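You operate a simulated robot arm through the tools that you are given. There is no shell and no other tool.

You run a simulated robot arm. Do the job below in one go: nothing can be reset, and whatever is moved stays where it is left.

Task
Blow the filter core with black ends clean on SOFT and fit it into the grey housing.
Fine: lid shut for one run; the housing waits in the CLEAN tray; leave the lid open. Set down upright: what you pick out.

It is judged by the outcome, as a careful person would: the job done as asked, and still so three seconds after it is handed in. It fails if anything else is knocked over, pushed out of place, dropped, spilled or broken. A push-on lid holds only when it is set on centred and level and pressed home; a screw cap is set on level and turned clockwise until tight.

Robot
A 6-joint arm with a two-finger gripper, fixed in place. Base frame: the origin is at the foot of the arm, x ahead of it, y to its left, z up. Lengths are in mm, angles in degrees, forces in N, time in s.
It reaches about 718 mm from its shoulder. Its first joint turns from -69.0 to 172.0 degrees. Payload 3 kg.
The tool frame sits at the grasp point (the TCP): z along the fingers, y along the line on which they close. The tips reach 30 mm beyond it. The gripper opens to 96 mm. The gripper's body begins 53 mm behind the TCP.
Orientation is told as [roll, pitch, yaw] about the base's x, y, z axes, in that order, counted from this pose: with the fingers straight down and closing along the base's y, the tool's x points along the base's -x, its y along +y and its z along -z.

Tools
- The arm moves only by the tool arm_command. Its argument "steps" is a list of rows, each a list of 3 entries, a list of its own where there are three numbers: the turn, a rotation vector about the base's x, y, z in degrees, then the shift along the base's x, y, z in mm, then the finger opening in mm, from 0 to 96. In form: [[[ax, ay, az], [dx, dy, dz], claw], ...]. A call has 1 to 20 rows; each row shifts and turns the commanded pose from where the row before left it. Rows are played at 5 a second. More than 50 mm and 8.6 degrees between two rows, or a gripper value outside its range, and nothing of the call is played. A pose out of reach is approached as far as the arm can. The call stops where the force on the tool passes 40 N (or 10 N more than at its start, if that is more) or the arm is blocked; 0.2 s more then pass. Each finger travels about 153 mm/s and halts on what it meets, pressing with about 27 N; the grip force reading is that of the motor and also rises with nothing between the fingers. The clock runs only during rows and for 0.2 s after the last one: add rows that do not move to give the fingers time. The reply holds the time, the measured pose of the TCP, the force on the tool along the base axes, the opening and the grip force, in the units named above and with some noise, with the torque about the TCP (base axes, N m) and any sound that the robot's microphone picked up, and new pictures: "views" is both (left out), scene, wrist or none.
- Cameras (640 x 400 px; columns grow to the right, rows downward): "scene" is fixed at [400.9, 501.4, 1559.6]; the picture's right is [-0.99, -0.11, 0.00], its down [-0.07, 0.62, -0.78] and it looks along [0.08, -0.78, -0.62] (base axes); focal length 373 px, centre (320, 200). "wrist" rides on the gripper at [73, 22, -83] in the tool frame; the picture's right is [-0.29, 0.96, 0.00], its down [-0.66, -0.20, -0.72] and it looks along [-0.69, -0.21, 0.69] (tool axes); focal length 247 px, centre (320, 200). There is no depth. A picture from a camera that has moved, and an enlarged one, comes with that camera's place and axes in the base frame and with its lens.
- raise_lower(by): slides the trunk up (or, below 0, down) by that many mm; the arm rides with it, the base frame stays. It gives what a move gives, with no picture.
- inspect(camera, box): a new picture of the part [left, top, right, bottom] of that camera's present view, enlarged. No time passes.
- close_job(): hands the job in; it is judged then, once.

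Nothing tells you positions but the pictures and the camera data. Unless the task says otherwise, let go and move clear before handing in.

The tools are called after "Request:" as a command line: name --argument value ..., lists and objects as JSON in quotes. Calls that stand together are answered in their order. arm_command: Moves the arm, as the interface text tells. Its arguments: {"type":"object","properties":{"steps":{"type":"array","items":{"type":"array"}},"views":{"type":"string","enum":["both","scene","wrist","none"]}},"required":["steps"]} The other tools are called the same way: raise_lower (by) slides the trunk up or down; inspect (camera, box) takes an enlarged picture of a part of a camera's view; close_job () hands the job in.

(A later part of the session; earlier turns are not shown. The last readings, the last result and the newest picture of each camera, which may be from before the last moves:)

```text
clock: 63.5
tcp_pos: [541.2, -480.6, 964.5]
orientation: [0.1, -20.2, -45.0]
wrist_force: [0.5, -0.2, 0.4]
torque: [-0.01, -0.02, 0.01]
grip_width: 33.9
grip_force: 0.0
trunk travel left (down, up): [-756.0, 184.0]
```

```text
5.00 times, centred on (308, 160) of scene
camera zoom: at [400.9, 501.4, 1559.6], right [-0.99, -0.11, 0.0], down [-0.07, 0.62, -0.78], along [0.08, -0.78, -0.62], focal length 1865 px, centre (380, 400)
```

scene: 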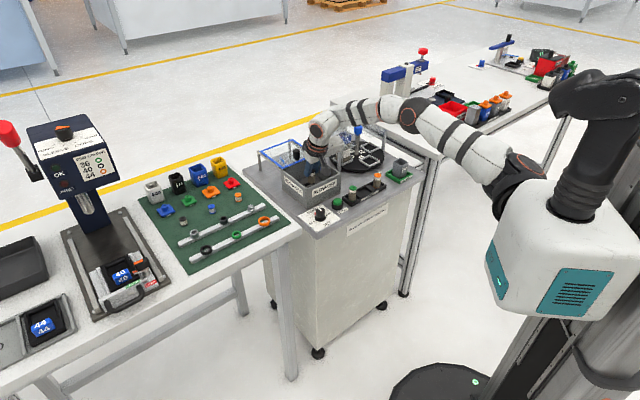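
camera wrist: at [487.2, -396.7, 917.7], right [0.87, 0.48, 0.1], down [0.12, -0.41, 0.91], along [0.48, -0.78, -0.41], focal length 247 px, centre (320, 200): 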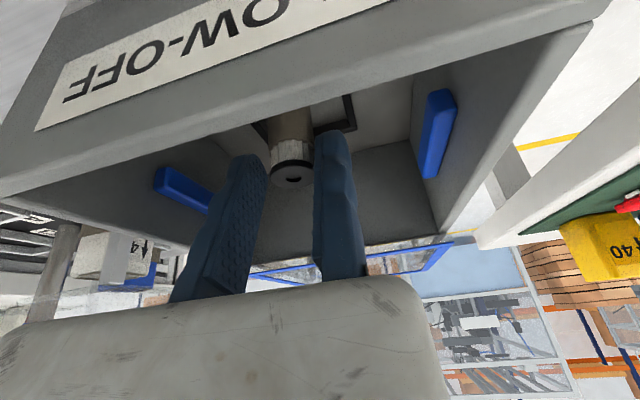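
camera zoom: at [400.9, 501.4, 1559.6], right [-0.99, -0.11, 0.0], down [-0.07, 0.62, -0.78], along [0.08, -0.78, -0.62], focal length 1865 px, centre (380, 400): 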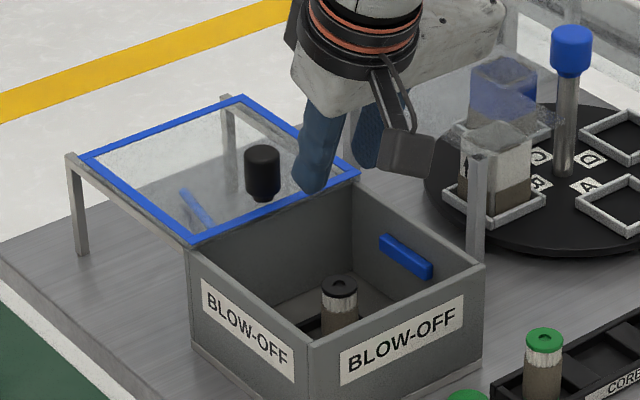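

The core stands upright in the nest. Next I'll close the lid: back off, tilt to 45° and lower the trunk to the height I used for the lid.

Request:
arm_command --steps '[[[-3.54, -3.54, 0], [-20, 16, 30], 40], [[-3.54, -3.54, 0], [-22, 18, 28], 40], [[-3.54, -3.54, 0], [-22, 18, 26], 40], [[-3.54, -3.54, 0], [-22, 18, 24], 40], [[-3.54, -3.54, 0], [-22, 18, 20], 40], [[0, 0, 0], [0, 0, 0], 40]]' --views "scene"

```text
clock: 64.9
tcp_pos: [430.6, -393.1, 1093.8]
orientation: [0.2, -45.2, -45.1]
wrist_force: [-0.5, 0.3, 0.9]
torque: [0.0, 0.01, 0.01]
grip_width: 40.0
grip_force: 0.0
trunk travel left (down, up): [-756.0, 184.0]
```

scene: 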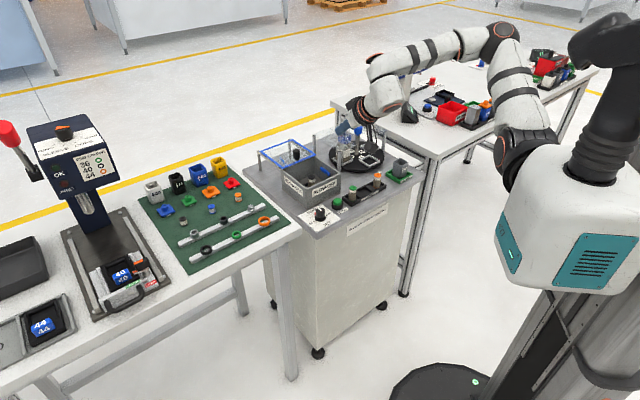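

Request:
raise_lower --by -125

```text
clock: 66.5
tcp_pos: [431.5, -392.7, 969.5]
orientation: [0.2, -45.3, -45.1]
wrist_force: [0.1, 0.5, -0.8]
torque: [0.0, -0.01, -0.01]
grip_width: 39.8
grip_force: 0.0
trunk travel left (down, up): [-631.0, 309.0]
```

Request:
arm_command --steps '[[[0, 0, 0], [32.6, -24.8, 0], 45], [[0, 0, 0], [32.6, -24.8, 0], 45], [[0, 0, 0], [32.6, -24.8, 0], 45], [[0, 0, 0], [32.6, -24.8, 0], 45], [[0, 0, 0], [0, 0, 0], 45]]' --views "wrist"

Request:
inspect --camera "wrist" --box '[180, 40, 420, 190]'

```text
clock: 67.7
tcp_pos: [563.8, -494.9, 968.0]
orientation: [0.2, -45.3, -45.1]
wrist_force: [1.0, 0.3, -0.3]
torque: [-0.01, 0.0, -0.02]
grip_width: 45.3
grip_force: 0.1
trunk travel left (down, up): [-631.0, 309.0]
camera wrist: at [499.0, -400.7, 974.7], right [0.82, 0.53, 0.21], down [-0.18, -0.11, 0.98], along [0.54, -0.84, 0.0], focal length 247 px, centre (320, 200)
```

wrist: 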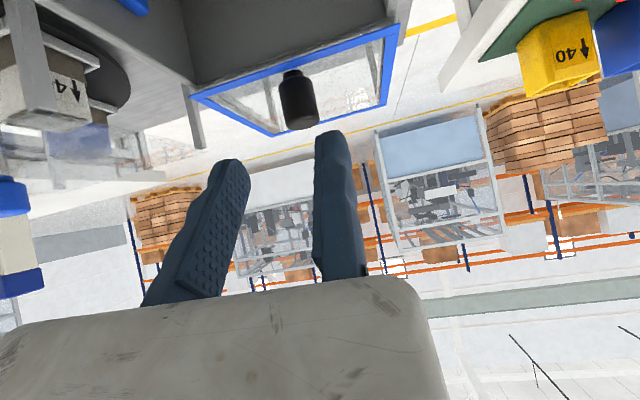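

```text
2.67 times, centred on (300, 115) of wrist
camera zoom: at [499.0, -400.7, 974.7], right [0.82, 0.53, 0.21], down [-0.18, -0.11, 0.98], along [0.54, -0.84, 0.0], focal length 659 px, centre (373, 427)
```

zoom: 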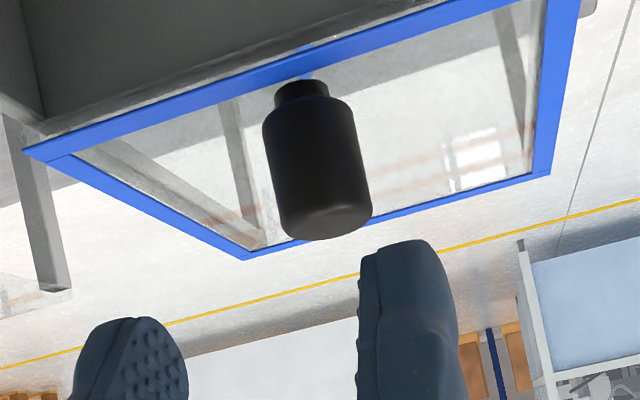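

Request:
arm_command --steps '[[[0, 0, 0], [10, -10, -14], 45], [[0, 0, 0], [10, -10, -14], 45], [[0, 0, 0], [9, -9, -13], 45], [[0, 0, 0], [0, 0, 0], 45]]' --views "wrist"

Request:
inspect --camera "wrist" --box '[180, 60, 420, 210]'

```text
clock: 68.7
tcp_pos: [588.6, -521.8, 927.9]
orientation: [0.2, -45.2, -45.0]
wrist_force: [0.0, -1.0, 0.3]
torque: [-0.02, -0.03, -0.01]
grip_width: 44.8
grip_force: 0.1
trunk travel left (down, up): [-631.0, 309.0]
camera wrist: at [526.1, -428.5, 933.4], right [0.82, 0.53, 0.21], down [-0.18, -0.11, 0.98], along [0.54, -0.84, 0.0], focal length 247 px, centre (320, 200)
```

wrist: 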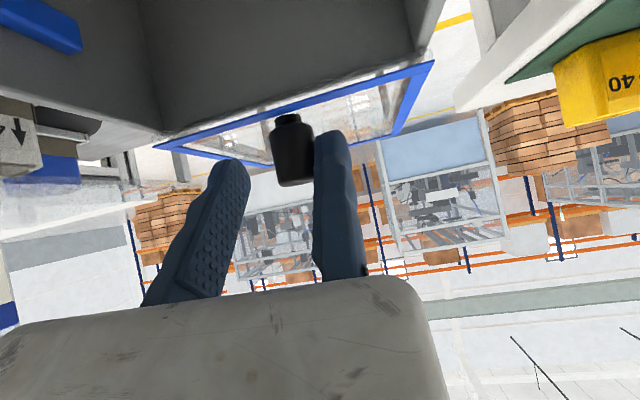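

```text
2.67 times, centred on (300, 135) of wrist
camera zoom: at [526.1, -428.5, 933.4], right [0.82, 0.53, 0.21], down [-0.18, -0.11, 0.98], along [0.54, -0.84, 0.0], focal length 659 px, centre (373, 373)
```

zoom: 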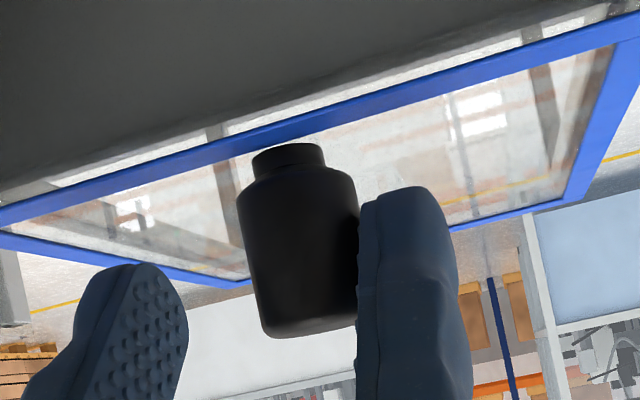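

Request:
arm_command --steps '[[[0, 0, 0], [0, 0, 0], 32], [[0, 0, 0], [0, 0, 0], 24], [[0, 0, 0], [0, 0, 0], 20], [[0, 0, 0], [-0.4, -0.4, 0], 16], [[0, 0, 0], [0, 0, 0], 8], [[0, 0, 0], [0, 0, 0], 8]]' --views "none"

```text
clock: 70.0
tcp_pos: [588.5, -522.9, 927.3]
orientation: [0.1, -45.2, -45.1]
wrist_force: [-4.0, -4.0, 0.0]
torque: [-0.62, 0.57, -0.05]
grip_width: 23.4
grip_force: 45.1
trunk travel left (down, up): [-631.0, 309.0]
```

Request:
arm_command --steps '[[[0, 0, 0], [-5, 5, 0], 8], [[0, 0, 0], [-10, 10, 0], 8], [[0, 0, 0], [-12, 12, 0], 8], [[0, 0, 0], [-12, 12, 0], 8], [[0, 0, 0], [-12, 12, 0], 8], [[0, 0, 0], [-12, 12, 0], 8], [[0, 0, 0], [-12, 12, 0], 8], [[0, 0, 0], [0, 0, 0], 8]]' --views "scene"

Request:
inspect --camera "scene" --box '[252, 125, 348, 190]'

```text
clock: 71.8
tcp_pos: [514.9, -448.3, 927.5]
orientation: [0.3, -45.3, -45.3]
wrist_force: [-7.5, -7.6, -0.2]
torque: [-0.44, 0.88, -0.17]
grip_width: 23.4
grip_force: 45.1
trunk travel left (down, up): [-631.0, 309.0]
```

scene: 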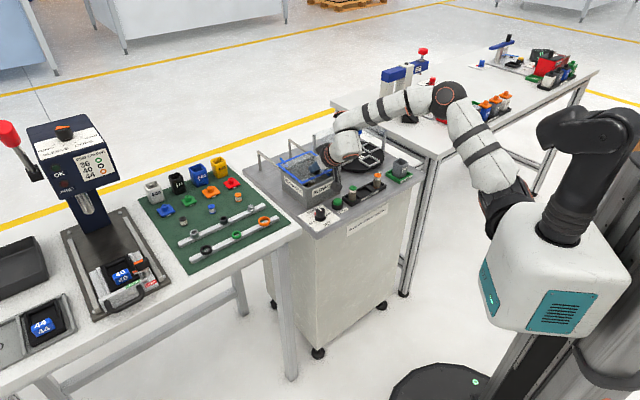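

```text
6.15 times, centred on (300, 158) of scene
camera zoom: at [400.9, 501.4, 1559.6], right [-0.99, -0.11, 0.0], down [-0.07, 0.62, -0.78], along [0.08, -0.78, -0.62], focal length 2295 px, centre (443, 462)
```

zoom: 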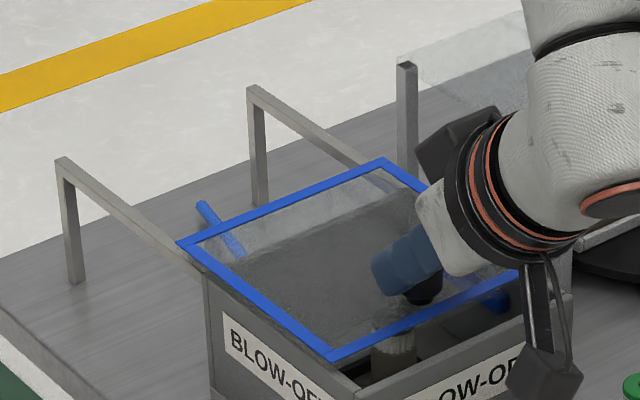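

Request:
arm_command --steps '[[[0, 0, 0], [-5, 5, 0], 8], [[0, 0, 0], [-4, 4, 0], 8], [[0, 0, 0], [-3, 3, 0], 8], [[0, 0, 0], [-2, 2, 0], 8], [[0, 0, 0], [0, 0, 0], 8]]' --views "scene"

Request:
inspect --camera "scene" --box '[262, 130, 358, 190]'

```text
clock: 73.0
tcp_pos: [500.3, -433.8, 928.3]
orientation: [0.3, -45.1, -45.2]
wrist_force: [-7.9, -8.3, -0.8]
torque: [-0.82, 0.49, -0.26]
grip_width: 23.5
grip_force: 45.1
trunk travel left (down, up): [-631.0, 309.0]
```

scene: 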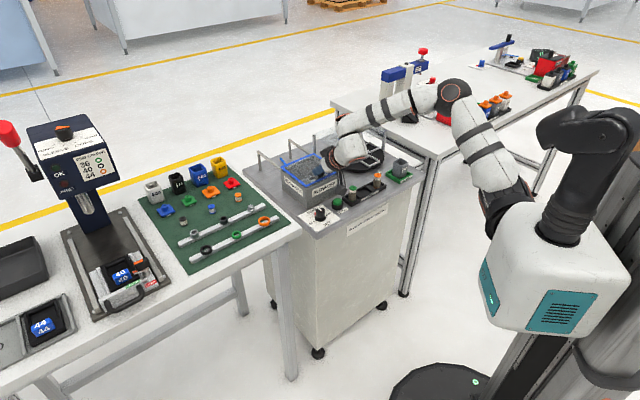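

```text
6.67 times, centred on (310, 160) of scene
camera zoom: at [400.9, 501.4, 1559.6], right [-0.99, -0.11, 0.0], down [-0.07, 0.62, -0.78], along [0.08, -0.78, -0.62], focal length 2486 px, centre (387, 467)
```

zoom: 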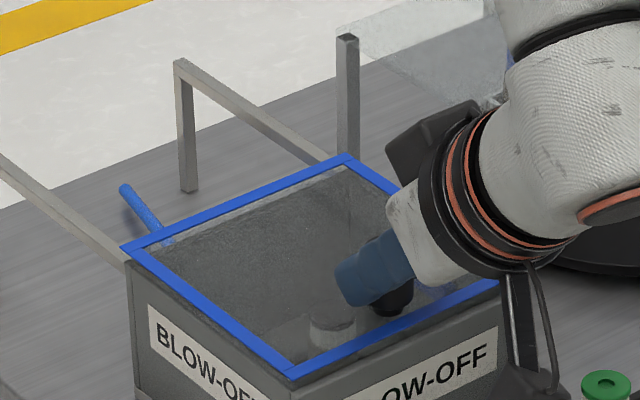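

Request:
arm_command --steps '[[[0, 0, 0], [-1, 1, 0], 8], [[0, 0, 0], [-1, 1, 0], 8], [[0, 0, 0], [0, 0, 0], 8]]' --views "none"

Request:
inspect --camera "scene" --box '[250, 130, 346, 190]'

```text
clock: 73.8
tcp_pos: [497.3, -433.4, 926.9]
orientation: [0.3, -45.2, -45.2]
wrist_force: [-4.7, -5.7, -0.8]
torque: [-0.51, 0.58, -0.07]
grip_width: 23.7
grip_force: 45.3
trunk travel left (down, up): [-631.0, 309.0]
```

```text
6.67 times, centred on (298, 160) of scene
camera zoom: at [400.9, 501.4, 1559.6], right [-0.99, -0.11, 0.0], down [-0.07, 0.62, -0.78], along [0.08, -0.78, -0.62], focal length 2486 px, centre (467, 467)
```

zoom: 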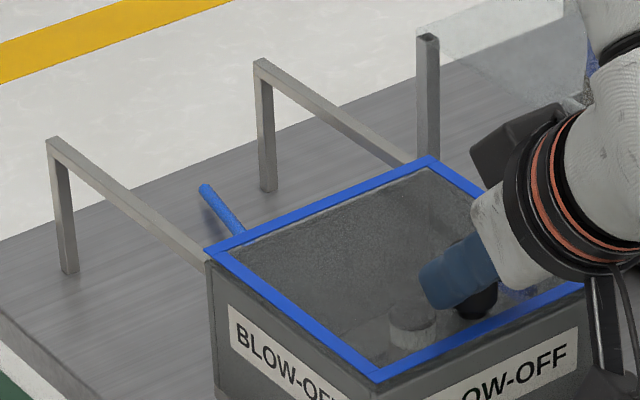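

Request:
arm_command --steps '[[[0, 0, 0], [-0.8, 0.8, 0], 8], [[0, 0, 0], [0, 0, 0], 8]]' --views "none"

Request:
inspect --camera "scene" --box '[250, 130, 346, 190]'

```text
clock: 74.5
tcp_pos: [497.5, -430.9, 927.0]
orientation: [0.3, -45.2, -45.2]
wrist_force: [-2.5, -8.0, 2.2]
torque: [-0.58, 0.53, -0.04]
grip_width: 23.3
grip_force: 45.3
trunk travel left (down, up): [-631.0, 309.0]
```

```text
6.67 times, centred on (298, 160) of scene
camera zoom: at [400.9, 501.4, 1559.6], right [-0.99, -0.11, 0.0], down [-0.07, 0.62, -0.78], along [0.08, -0.78, -0.62], focal length 2486 px, centre (467, 467)
```

zoom: 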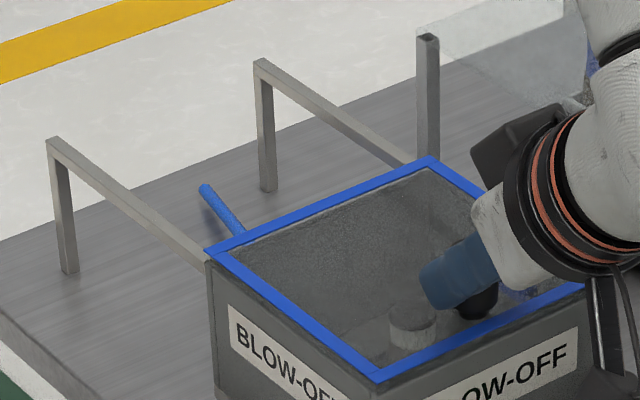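

The lid matches its original closed position and now pushes back against a stop. I'll release and retreat.

Request:
arm_command --steps '[[[0, 0, 0], [0, 0, 0], 34], [[0, 0, 0], [0.8, 0.8, 0], 40], [[0, 0, 0], [-10, 10, 14], 40], [[0, 0, 0], [-10, 10, 20], 40], [[0, 0, 0], [-10, 10, 20], 40], [[0, 0, 0], [0, 0, 0], 40]]' --views "both"

Request:
inspect --camera "scene" --box '[250, 130, 346, 190]'

```text
clock: 75.8
tcp_pos: [468.8, -398.4, 981.6]
orientation: [0.1, -45.1, -45.0]
wrist_force: [-0.7, -0.4, -0.4]
torque: [-0.04, 0.01, 0.0]
grip_width: 40.2
grip_force: 0.0
trunk travel left (down, up): [-631.0, 309.0]
camera wrist: at [405.7, -305.9, 987.7], right [0.82, 0.53, 0.21], down [-0.18, -0.11, 0.98], along [0.54, -0.84, 0.0], focal length 247 px, centre (320, 200)
```

scene: 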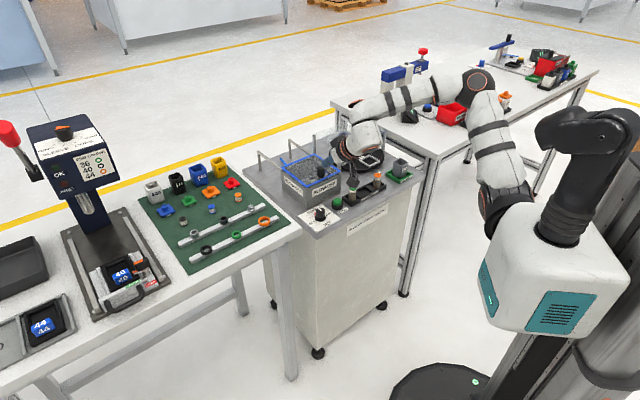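
wrist: 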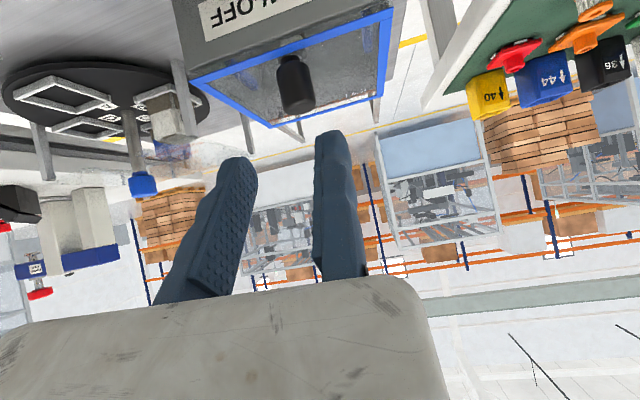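

```text
6.67 times, centred on (298, 160) of scene
camera zoom: at [400.9, 501.4, 1559.6], right [-0.99, -0.11, 0.0], down [-0.07, 0.62, -0.78], along [0.08, -0.78, -0.62], focal length 2486 px, centre (467, 467)
```

zoom: 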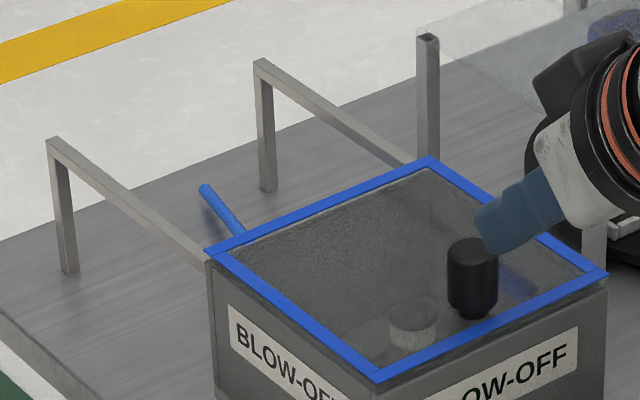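

Request:
arm_command --steps '[[[5.3, 5.3, 0], [-5, -2, -5], 30], [[5.3, 5.3, 0], [-5, -2, -5], 20], [[5.3, 5.3, 0], [-5, -2, -10], 10], [[5.3, 5.3, 0], [-5, -2, -10], 0], [[5.3, 5.3, 0], [-5, -2, -10], 0], [[5.3, 5.3, 0], [-6, -2, -10], 0], [[0, 0, 0], [0, 0, 0], 0]]' --views "both"

Request:
inspect --camera "wrist" --box '[200, 20, 440, 200]'

Request:
inspect --camera "scene" --box '[290, 140, 386, 220]'

```text
clock: 77.5
tcp_pos: [438.1, -411.2, 930.4]
orientation: [0.1, -0.1, -45.0]
wrist_force: [0.9, -0.6, 0.3]
torque: [0.0, -0.01, -0.01]
grip_width: 0.2
grip_force: 27.0
trunk travel left (down, up): [-631.0, 309.0]
camera wrist: at [400.3, -344.1, 1013.5], right [0.88, 0.47, 0.0], down [0.32, -0.61, 0.72], along [0.34, -0.64, -0.69], focal length 247 px, centre (320, 200)
```

scene: 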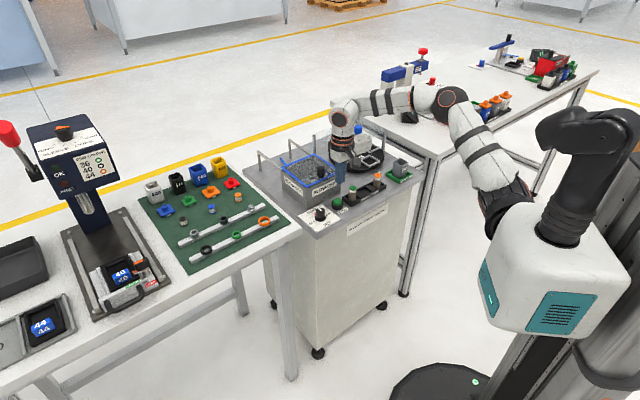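
wrist: 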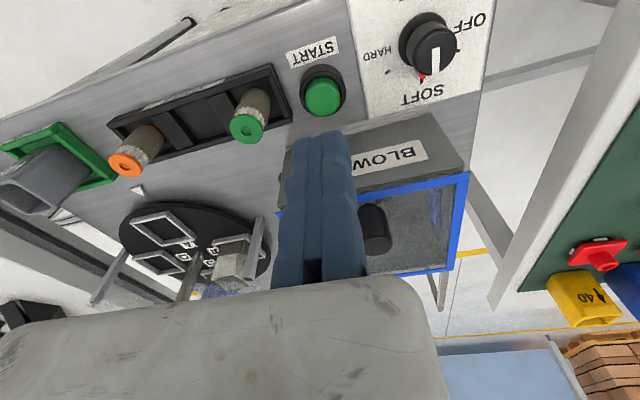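

```text
2.22 times, centred on (320, 110) of wrist
camera zoom: at [400.3, -344.1, 1013.5], right [0.88, 0.47, 0.0], down [0.32, -0.61, 0.72], along [0.34, -0.64, -0.69], focal length 549 px, centre (320, 400)
```

zoom: 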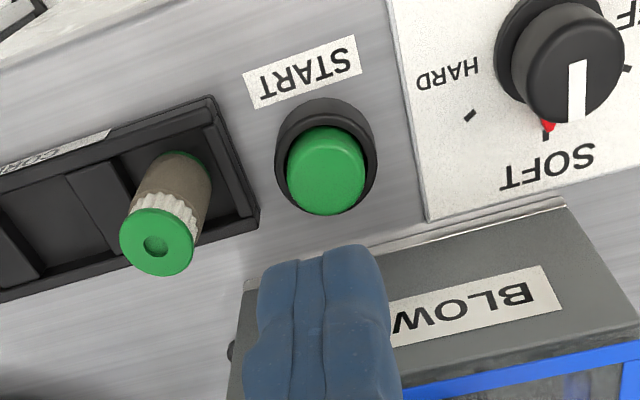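

```text
5.00 times, centred on (338, 180) of scene
camera zoom: at [400.9, 501.4, 1559.6], right [-0.99, -0.11, 0.0], down [-0.07, 0.62, -0.78], along [0.08, -0.78, -0.62], focal length 1865 px, centre (230, 300)
```

zoom: 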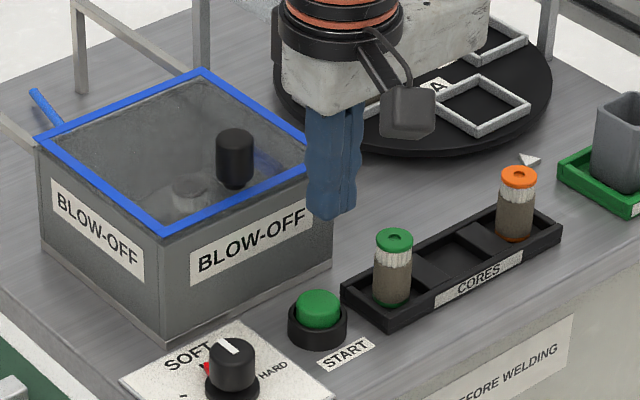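

START is just below the closed fingertips. The lid is shut, the selector is on SOFT and the core is inside, so I'll press START gently once.

Request:
arm_command --steps '[[[0, 0, 0], [3, -3, -15], 0], [[0, 0, 0], [0, 0, -20], 0], [[0, 0, 0], [0, 0, -12], 0], [[0, 0, 0], [0, 0, 0], 0]]' --views "both"

Request:
inspect --camera "scene" --box '[310, 160, 374, 220]'

Request:
inspect --camera "wrist" --box '[240, 60, 400, 180]'

```text
clock: 78.5
tcp_pos: [440.0, -412.6, 883.8]
orientation: [0.1, -0.2, -45.1]
wrist_force: [0.2, 0.5, -0.2]
torque: [0.01, -0.01, -0.01]
grip_width: 0.0
grip_force: 26.9
trunk travel left (down, up): [-631.0, 309.0]
camera wrist: at [403.9, -345.9, 965.5], right [0.88, 0.47, 0.0], down [0.32, -0.61, 0.72], along [0.34, -0.64, -0.69], focal length 247 px, centre (320, 200)
```

scene: 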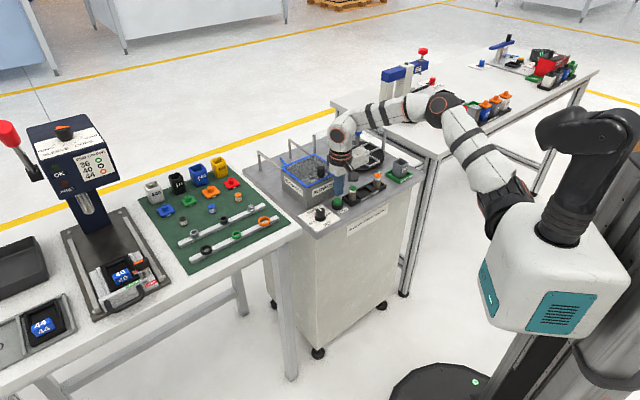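
wrist: 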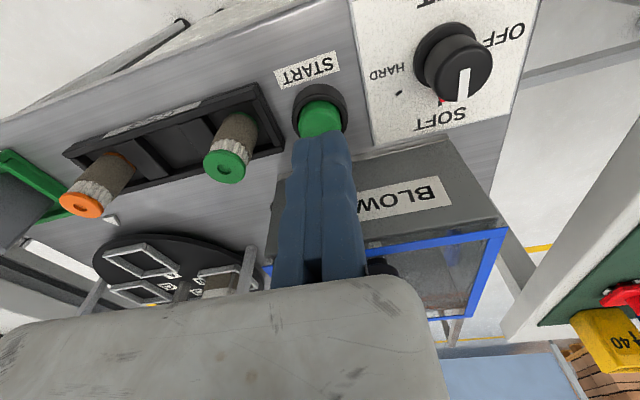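

```text
6.67 times, centred on (342, 190) of scene
camera zoom: at [400.9, 501.4, 1559.6], right [-0.99, -0.11, 0.0], down [-0.07, 0.62, -0.78], along [0.08, -0.78, -0.62], focal length 2486 px, centre (173, 267)
```

zoom: 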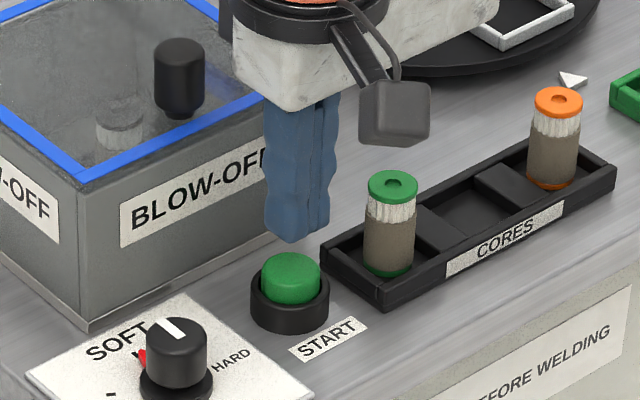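

```text
3.33 times, centred on (320, 120) of wrist
camera zoom: at [403.9, -345.9, 965.5], right [0.88, 0.47, 0.0], down [0.32, -0.61, 0.72], along [0.34, -0.64, -0.69], focal length 823 px, centre (320, 467)
```

zoom: 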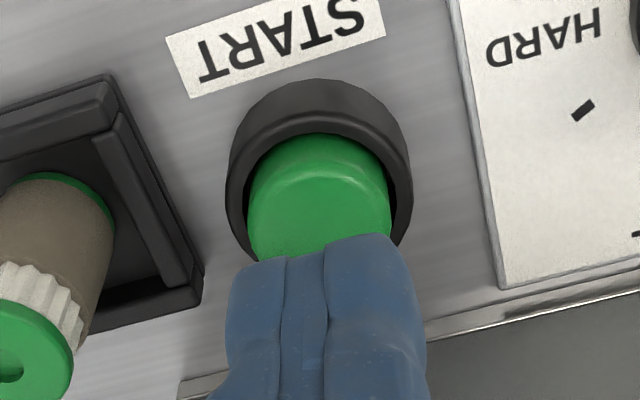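

Request:
arm_command --steps '[[[0, 0, 0], [0.7, -0.7, -8], 0], [[0, 0, 0], [0, 0, -7], 0], [[0, 0, 0], [0, 0, -3], 0], [[0, 0, 0], [0, 0, -2], 0], [[0, 0, 0], [0, 0, 0], 0]]' --views "scene"

Request:
inspect --camera "scene" --box '[310, 160, 374, 220]'

```text
clock: 79.7
tcp_pos: [441.3, -413.9, 865.0]
orientation: [0.1, -0.2, -45.1]
wrist_force: [0.0, 0.0, 0.4]
torque: [-0.02, 0.02, -0.02]
grip_width: 0.0
grip_force: 27.1
trunk travel left (down, up): [-631.0, 309.0]
```

scene: 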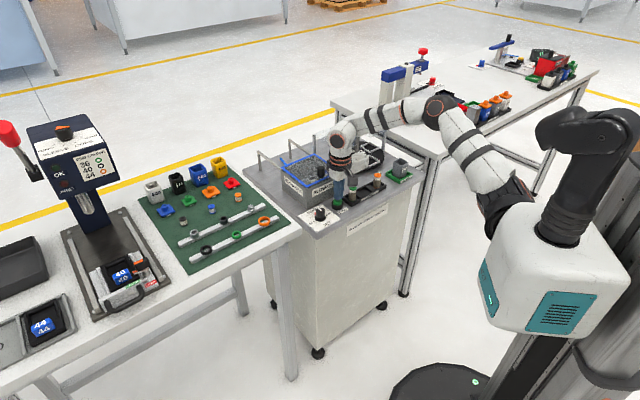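

```text
6.67 times, centred on (342, 190) of scene
camera zoom: at [400.9, 501.4, 1559.6], right [-0.99, -0.11, 0.0], down [-0.07, 0.62, -0.78], along [0.08, -0.78, -0.62], focal length 2486 px, centre (173, 267)
```

zoom: 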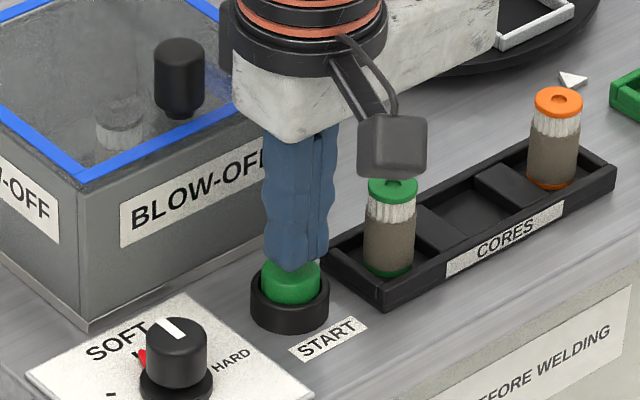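

Request:
arm_command --steps '[[[0, 0, 0], [0, 0, -2], 0], [[0, 0, 0], [0, 0, -2], 0], [[0, 0, 0], [0, 0, -2], 0]]' --views "none"

```text
clock: 80.5
tcp_pos: [442.2, -415.6, 858.1]
orientation: [0.1, -0.2, -45.1]
wrist_force: [0.1, -0.2, 0.1]
torque: [0.0, 0.0, 0.03]
grip_width: 0.1
grip_force: 26.1
trunk travel left (down, up): [-631.0, 309.0]
```

Request:
arm_command --steps '[[[0, 0, 0], [0, 0, -2], 0], [[0, 0, 0], [0, 0, -2], 0], [[0, 0, 0], [0, 0, 0], 0]]' --views "scene"

Request:
inspect --camera "scene" --box '[320, 180, 360, 216]'

```text
clock: 81.2
tcp_pos: [442.4, -415.0, 854.7]
orientation: [0.0, -0.2, -45.1]
wrist_force: [0.3, -0.1, 0.8]
torque: [-0.02, -0.01, -0.01]
grip_width: 6.2
grip_force: 32.4
trunk travel left (down, up): [-631.0, 309.0]
```

scene: 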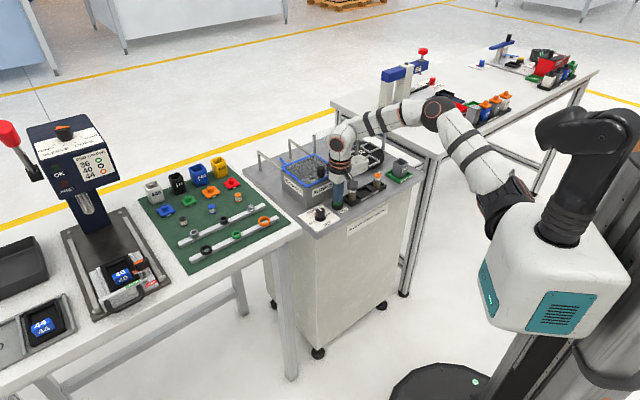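

```text
11.11 times, centred on (340, 198) of scene
camera zoom: at [400.9, 501.4, 1559.6], right [-0.99, -0.11, 0.0], down [-0.07, 0.62, -0.78], along [0.08, -0.78, -0.62], focal length 4144 px, centre (98, 222)
```

zoom: 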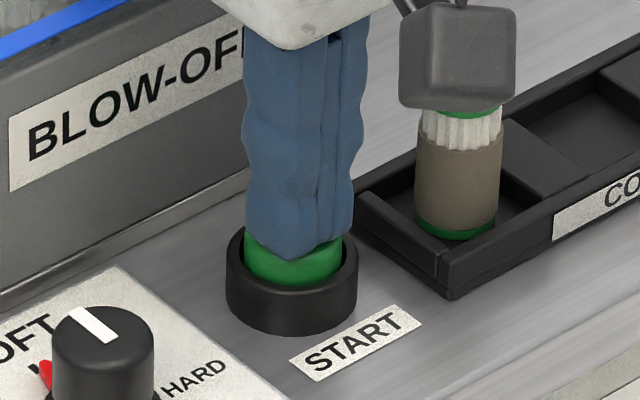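

Request:
inspect --camera "wrist" --box '[240, 80, 400, 200]'

Request:
inspect --camera "scene" --box '[328, 186, 352, 210]'

```text
3.33 times, centred on (320, 140) of wrist
camera zoom: at [404.5, -347.5, 936.8], right [0.88, 0.47, 0.0], down [0.32, -0.61, 0.73], along [0.34, -0.64, -0.69], focal length 823 px, centre (320, 400)
```

zoom: 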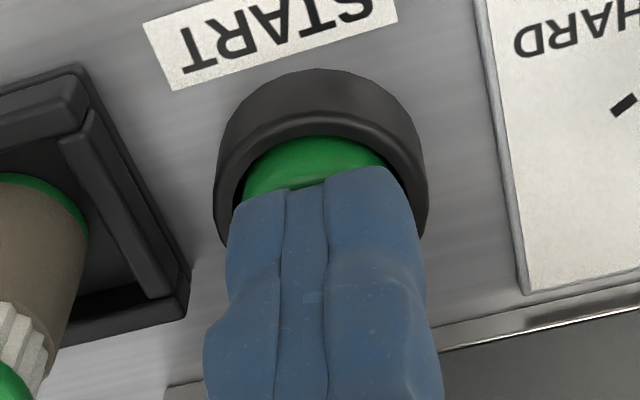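

```text
16.00 times, centred on (340, 198) of scene
camera zoom: at [400.9, 501.4, 1559.6], right [-0.99, -0.11, 0.0], down [-0.07, 0.62, -0.78], along [0.08, -0.78, -0.62], focal length 5967 px, centre (0, 232)
```

zoom: 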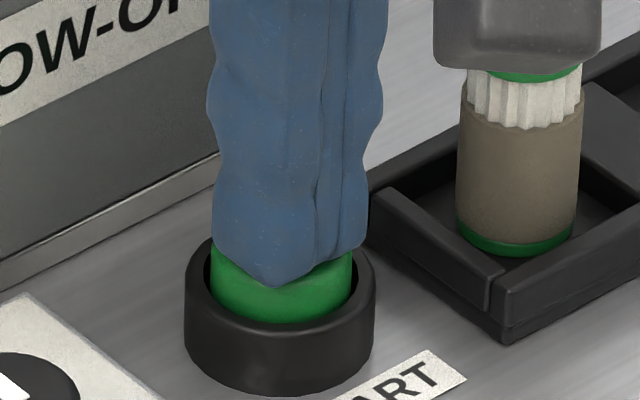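

Request:
arm_command --steps '[[[0, 0, 0], [0, 0, -1.5], 0], [[0, 0, 0], [0, 0, -1.5], 0], [[0, 0, 0], [0, 0, 0], 0]]' --views "scene"

Request:
inspect --camera "scene" --box '[328, 186, 352, 210]'

Request:
inspect --camera "wrist" --box '[240, 80, 400, 200]'

```text
clock: 82.0
tcp_pos: [441.3, -414.8, 852.4]
orientation: [0.0, -0.1, -45.1]
wrist_force: [-1.1, 0.1, 2.5]
torque: [-0.01, 0.05, 0.0]
grip_width: 6.3
grip_force: 33.1
trunk travel left (down, up): [-631.0, 309.0]
heard: click
```

scene: 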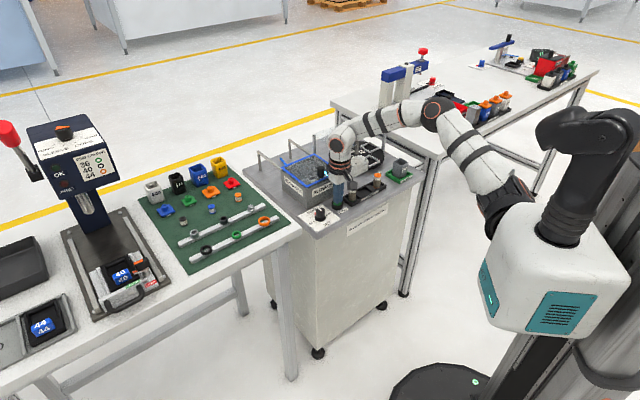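

```text
16.00 times, centred on (340, 198) of scene
camera zoom: at [400.9, 501.4, 1559.6], right [-0.99, -0.11, 0.0], down [-0.07, 0.62, -0.78], along [0.08, -0.78, -0.62], focal length 5967 px, centre (0, 232)
```

zoom: 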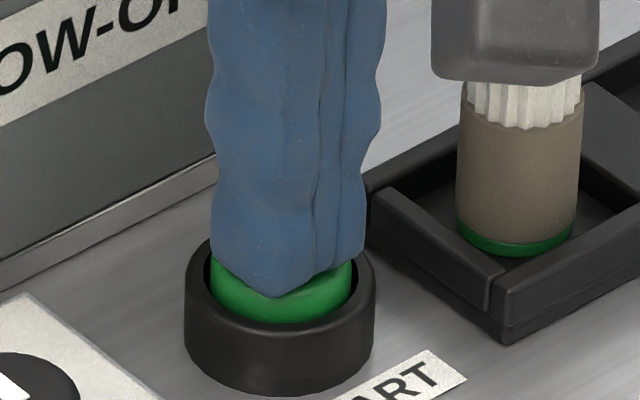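

```text
3.33 times, centred on (320, 140) of wrist
camera zoom: at [404.8, -347.6, 934.1], right [0.88, 0.47, 0.0], down [0.32, -0.61, 0.73], along [0.34, -0.64, -0.69], focal length 823 px, centre (320, 400)
```

zoom: 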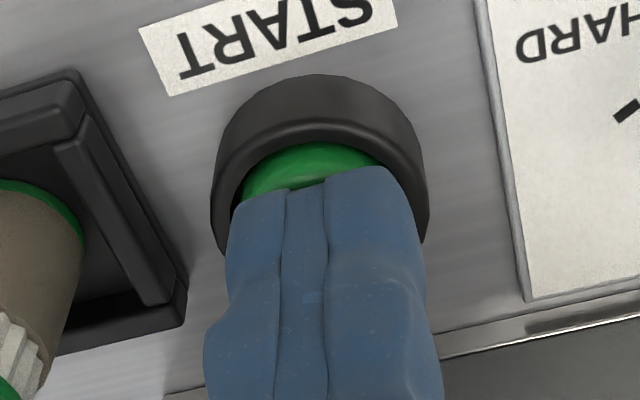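

I heard a click, so the button is pressed. I'll lift clear and listen for the blow-off cycle.

Request:
arm_command --steps '[[[0, 0, 0], [0, 0, 5], 0], [[0, 0, 0], [0, 0, 10], 0], [[0, 0, 0], [0, 0, 20], 0], [[0, 0, 0], [0, 0, 0], 0], [[0, 0, 0], [0, 0, 0], 0]]' --views "both"

Request:
inspect --camera "scene" --box '[270, 130, 366, 220]'

```text
clock: 83.2
tcp_pos: [441.4, -415.3, 885.4]
orientation: [0.1, -0.2, -45.0]
wrist_force: [0.3, -0.6, 0.4]
torque: [-0.02, 0.01, 0.0]
grip_width: 0.0
grip_force: 32.7
trunk travel left (down, up): [-631.0, 309.0]
camera wrist: at [404.4, -348.0, 968.3], right [0.88, 0.47, 0.0], down [0.32, -0.61, 0.73], along [0.34, -0.64, -0.69], focal length 247 px, centre (320, 200)
```

scene: 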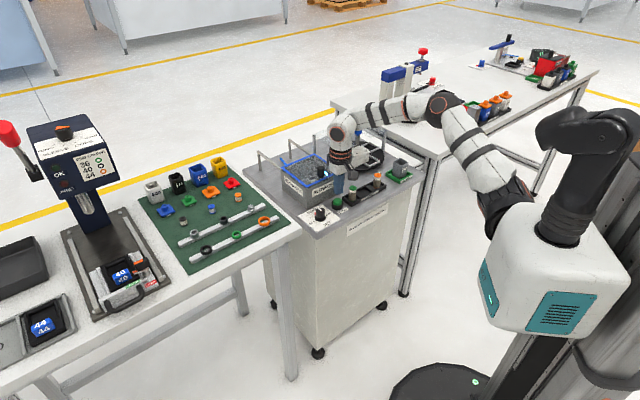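
wrist: 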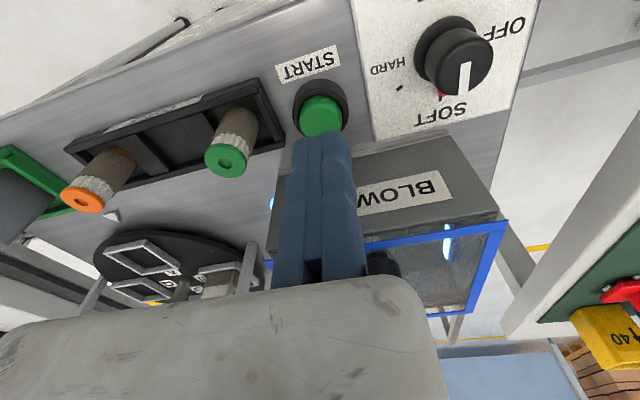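

```text
4.44 times, centred on (318, 175) of scene
camera zoom: at [400.9, 501.4, 1559.6], right [-0.99, -0.11, 0.0], down [-0.07, 0.62, -0.78], along [0.08, -0.78, -0.62], focal length 1658 px, centre (329, 311)
```

zoom: 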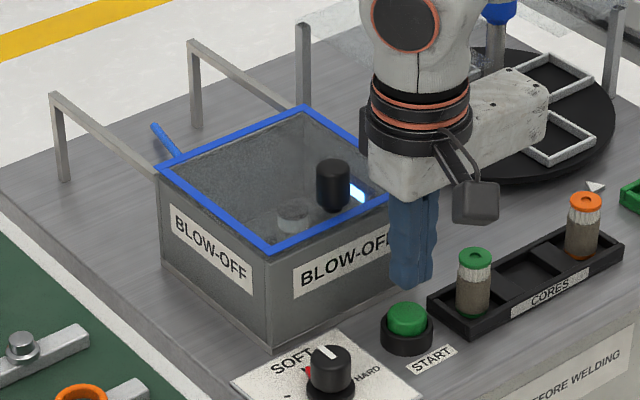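

The nozzles inside are lit, so the cycle is running. I'll wait clear of the box until it ends.

Request:
arm_command --steps '[[[0, 0, 0], [0, 0, 15], 20], [[0, 0, 0], [0, 0, 0], 40], [[0, 0, 0], [0, 0, 0], 40], [[0, 0, 0], [0, 0, 0], 40], [[0, 0, 0], [0, 0, 0], 40], [[0, 0, 0], [0, 0, 0], 40], [[0, 0, 0], [0, 0, 0], 40], [[0, 0, 0], [0, 0, 0], 40], [[0, 0, 0], [0, 0, 0], 40], [[0, 0, 0], [0, 0, 0], 40], [[0, 0, 0], [0, 0, 0], 40], [[0, 0, 0], [0, 0, 0], 40], [[0, 0, 0], [0, 0, 0], 40], [[0, 0, 0], [0, 0, 0], 40], [[0, 0, 0], [0, 0, 0], 40]]' --views "scene"

Request:
inspect --camera "scene" --box '[270, 130, 366, 220]'

```text
clock: 86.5
tcp_pos: [440.2, -416.1, 900.3]
orientation: [0.1, -0.1, -45.1]
wrist_force: [0.1, -0.4, 0.7]
torque: [-0.01, 0.02, 0.01]
grip_width: 39.9
grip_force: 0.1
trunk travel left (down, up): [-631.0, 309.0]
```

scene: 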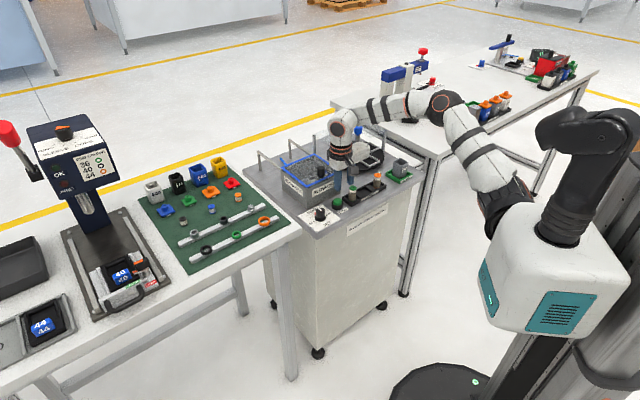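

```text
4.44 times, centred on (318, 175) of scene
camera zoom: at [400.9, 501.4, 1559.6], right [-0.99, -0.11, 0.0], down [-0.07, 0.62, -0.78], along [0.08, -0.78, -0.62], focal length 1658 px, centre (329, 311)
```

zoom: 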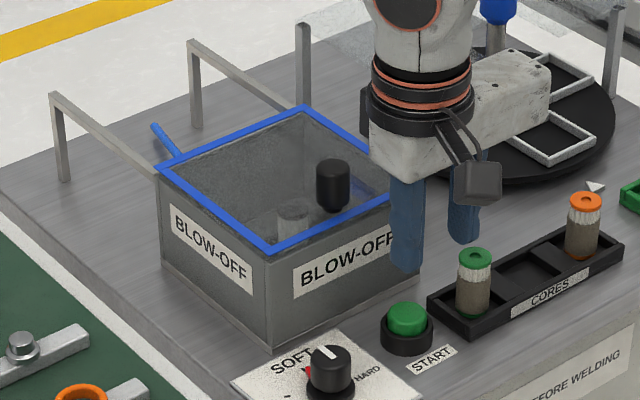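

Request:
inspect --camera "scene" --box '[300, 160, 330, 186]'

Request:
arm_command --steps '[[[0, 0, 0], [0, 0, 0], 40], [[0, 0, 0], [0, 0, 0], 40], [[0, 0, 0], [0, 0, 0], 40], [[0, 0, 0], [0, 0, 0], 40], [[0, 0, 0], [0, 0, 0], 40]]' --views "wrist"

```text
15.38 times, centred on (315, 173) of scene
camera zoom: at [400.9, 501.4, 1559.6], right [-0.99, -0.11, 0.0], down [-0.07, 0.62, -0.78], along [0.08, -0.78, -0.62], focal length 5738 px, centre (397, 615)
```

zoom: 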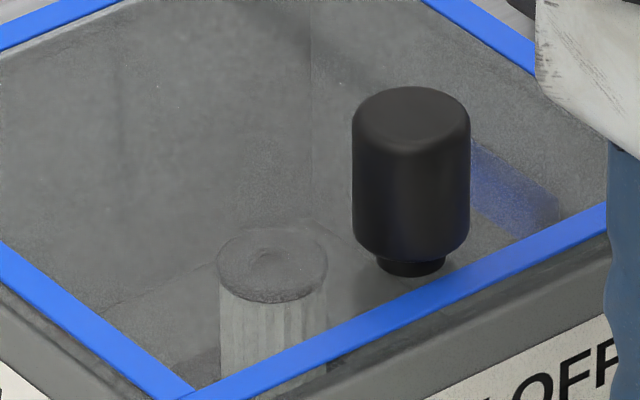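

```text
clock: 87.7
tcp_pos: [440.8, -415.2, 901.0]
orientation: [0.1, -0.2, -45.1]
wrist_force: [-0.2, -0.1, -0.6]
torque: [0.02, 0.04, -0.02]
grip_width: 39.9
grip_force: 0.0
trunk travel left (down, up): [-631.0, 309.0]
camera wrist: at [404.0, -348.2, 983.0], right [0.88, 0.47, 0.0], down [0.32, -0.61, 0.73], along [0.34, -0.64, -0.69], focal length 247 px, centre (320, 200)
```

wrist: 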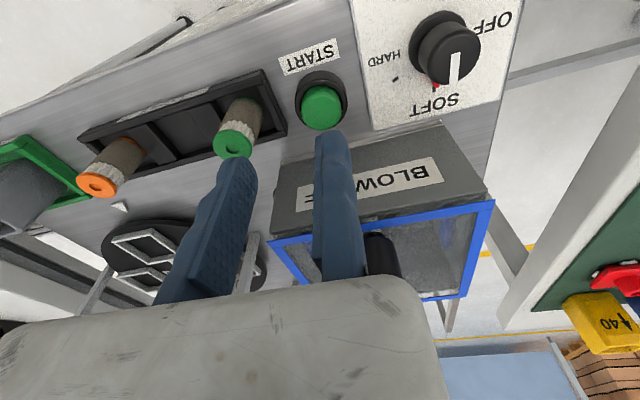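

The cycle has ended and the core's pleats look clean. Next I'll reopen the lid: tilt to 45° and go back to the knob.

Request:
arm_command --steps '[[[-5.3, -5.3, 0], [2, 1.5, 16], 42], [[-5.3, -5.3, 0], [5, 3, 16], 45], [[-5.3, -5.3, 0], [5, 3, 14], 45], [[-5.3, -5.3, 0], [5, 3, 14], 45], [[-5.3, -5.3, 0], [5, 3, 12], 45], [[-5.3, -5.3, 0], [6, 3, 10], 45], [[0, 0, 0], [0, 0, 0], 45]]' --views "wrist"

Request:
inspect --camera "wrist" --box '[180, 20, 420, 170]'

```text
clock: 89.2
tcp_pos: [469.1, -397.8, 984.8]
orientation: [0.2, -45.1, -45.1]
wrist_force: [0.3, -0.8, -0.2]
torque: [-0.03, -0.04, -0.01]
grip_width: 45.2
grip_force: 0.0
trunk travel left (down, up): [-631.0, 309.0]
camera wrist: at [405.8, -304.0, 990.3], right [0.82, 0.53, 0.21], down [-0.18, -0.11, 0.98], along [0.54, -0.84, 0.0], focal length 247 px, centre (320, 200)
```

wrist: 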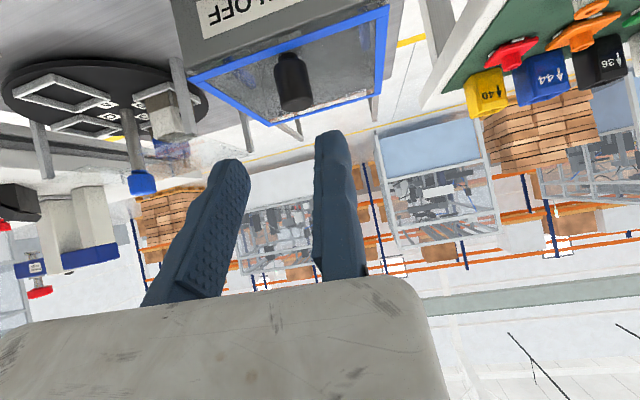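

```text
2.67 times, centred on (300, 95) of wrist
camera zoom: at [405.8, -304.0, 990.3], right [0.82, 0.53, 0.21], down [-0.18, -0.11, 0.98], along [0.54, -0.84, 0.0], focal length 659 px, centre (373, 480)
```

zoom: 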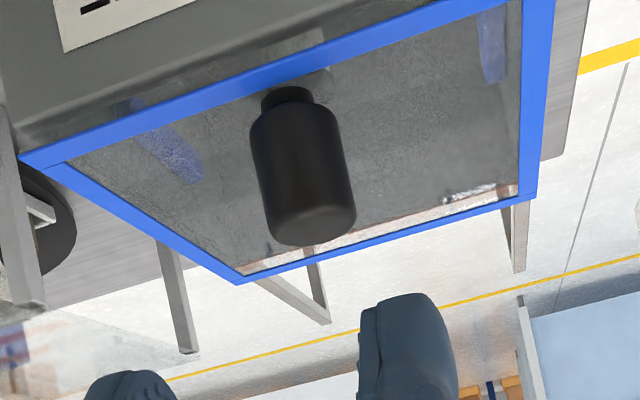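

Request:
arm_command --steps '[[[0, 0, 0], [10.5, -11.5, -10], 45], [[0, 0, 0], [10.5, -11.5, -14], 45], [[0, 0, 0], [10.5, -11.5, -14], 45], [[0, 0, 0], [0, 0, 0], 45]]' --views "wrist"

Request:
inspect --camera "wrist" --box '[180, 60, 420, 210]'

```text
clock: 90.2
tcp_pos: [501.7, -433.5, 946.2]
orientation: [0.2, -45.3, -45.1]
wrist_force: [0.3, -0.4, -0.4]
torque: [0.0, 0.0, 0.01]
grip_width: 45.0
grip_force: 0.1
trunk travel left (down, up): [-631.0, 309.0]
camera wrist: at [438.4, -340.4, 952.5], right [0.82, 0.53, 0.21], down [-0.18, -0.11, 0.98], along [0.54, -0.84, 0.0], focal length 247 px, centre (320, 200)
```

wrist: 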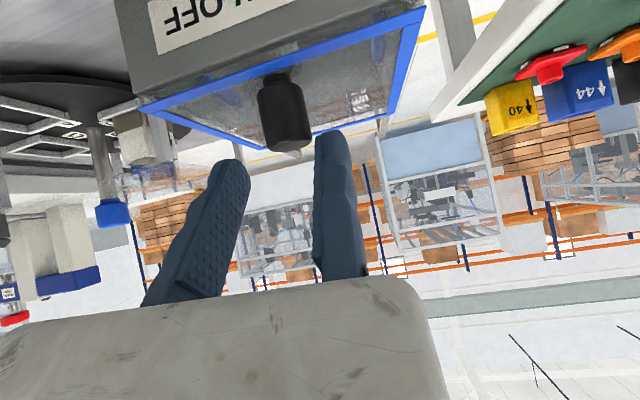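

```text
2.67 times, centred on (300, 135) of wrist
camera zoom: at [438.4, -340.4, 952.5], right [0.82, 0.53, 0.21], down [-0.18, -0.11, 0.98], along [0.54, -0.84, 0.0], focal length 659 px, centre (373, 373)
```

zoom: 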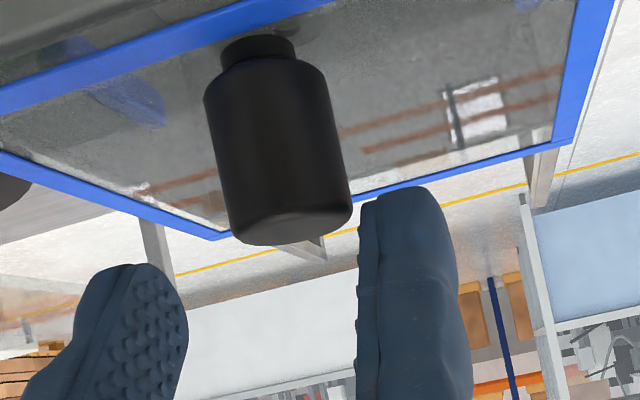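

Request:
arm_command --steps '[[[0, 0, 0], [0, 0, -10], 45], [[0, 0, 0], [0, 0, -10], 45], [[0, 0, 0], [0, 0, 0], 32], [[0, 0, 0], [0, 0, 0], 24], [[0, 0, 0], [-0.4, -0.4, 0], 20], [[0, 0, 0], [-0.4, -0.4, 0], 16], [[0, 0, 0], [0, 0, 0], 8], [[0, 0, 0], [0, 0, 0], 8]]' --views "wrist"

Request:
inspect --camera "wrist" --box '[180, 60, 420, 210]'

```text
clock: 92.0
tcp_pos: [499.9, -435.1, 926.2]
orientation: [0.0, -45.1, -45.1]
wrist_force: [-1.6, -1.9, -0.6]
torque: [-0.7, 0.42, 0.03]
grip_width: 23.3
grip_force: 44.7
trunk travel left (down, up): [-631.0, 309.0]
camera wrist: at [437.2, -341.1, 931.7], right [0.82, 0.53, 0.21], down [-0.18, -0.11, 0.98], along [0.54, -0.84, 0.0], focal length 247 px, centre (320, 200)
```

wrist: 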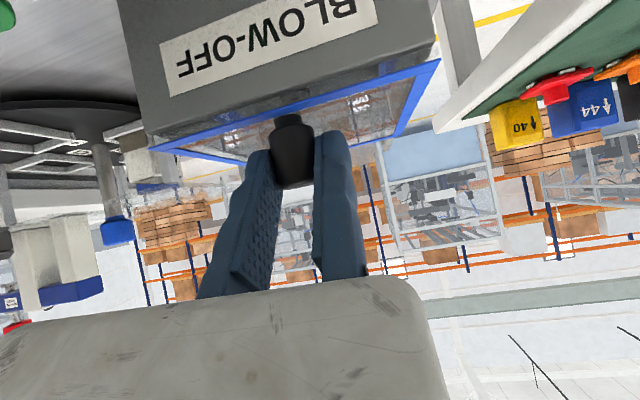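

```text
2.67 times, centred on (300, 135) of wrist
camera zoom: at [437.2, -341.1, 931.7], right [0.82, 0.53, 0.21], down [-0.18, -0.11, 0.98], along [0.54, -0.84, 0.0], focal length 659 px, centre (373, 373)
```

zoom: 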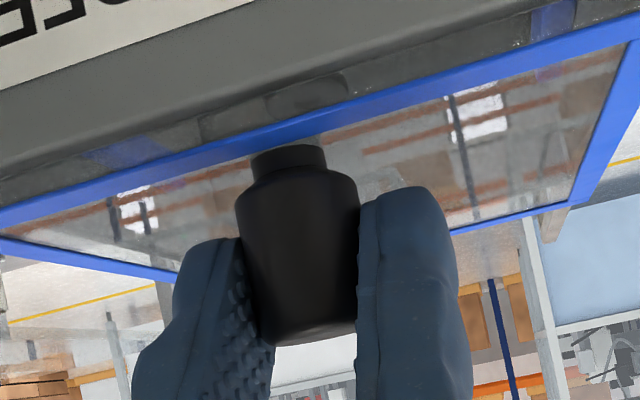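

Well gripped. I'll slide the lid fully back.

Request:
arm_command --steps '[[[0, 0, 0], [3, -3, 0], 8], [[0, 0, 0], [8, -8, 0], 8], [[0, 0, 0], [12, -12, 0], 8], [[0, 0, 0], [12, -12, 0], 8], [[0, 0, 0], [12, -12, 0], 8], [[0, 0, 0], [12, -12, 0], 8], [[0, 0, 0], [12, -12, 0], 8], [[0, 0, 0], [10, -10, 0], 8], [[0, 0, 0], [6, -6, 0], 8], [[0, 0, 0], [3, -3, 0], 8], [[0, 0, 0], [0, 0, 0], 8]]' --views "scene"

Request:
inspect --camera "scene" --box '[252, 125, 348, 190]'

```text
clock: 94.5
tcp_pos: [589.9, -523.7, 926.6]
orientation: [0.2, -45.3, -45.2]
wrist_force: [-3.3, -4.1, 6.6]
torque: [-0.48, 0.71, -0.04]
grip_width: 23.4
grip_force: 45.7
trunk travel left (down, up): [-631.0, 309.0]
```

scene: 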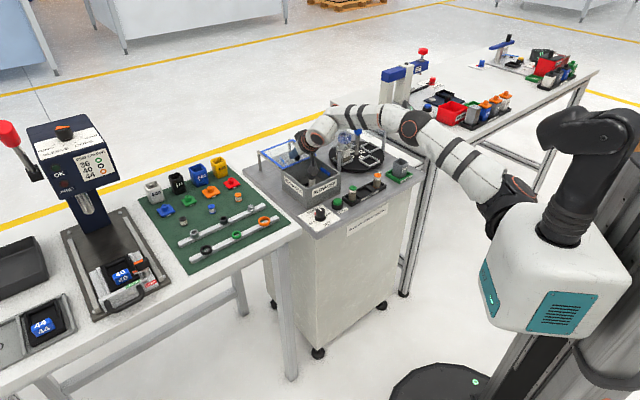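

```text
6.15 times, centred on (300, 158) of scene
camera zoom: at [400.9, 501.4, 1559.6], right [-0.99, -0.11, 0.0], down [-0.07, 0.62, -0.78], along [0.08, -0.78, -0.62], focal length 2295 px, centre (443, 462)
```

zoom: 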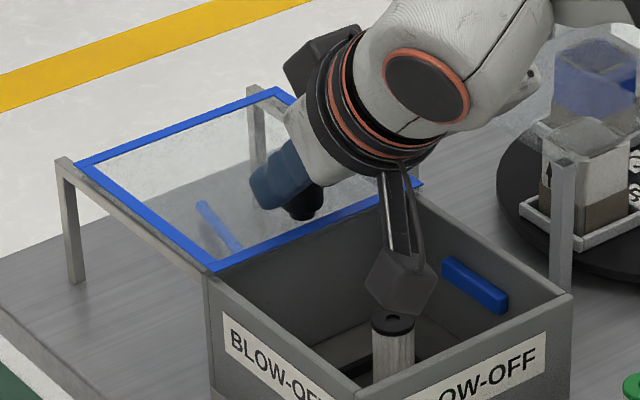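

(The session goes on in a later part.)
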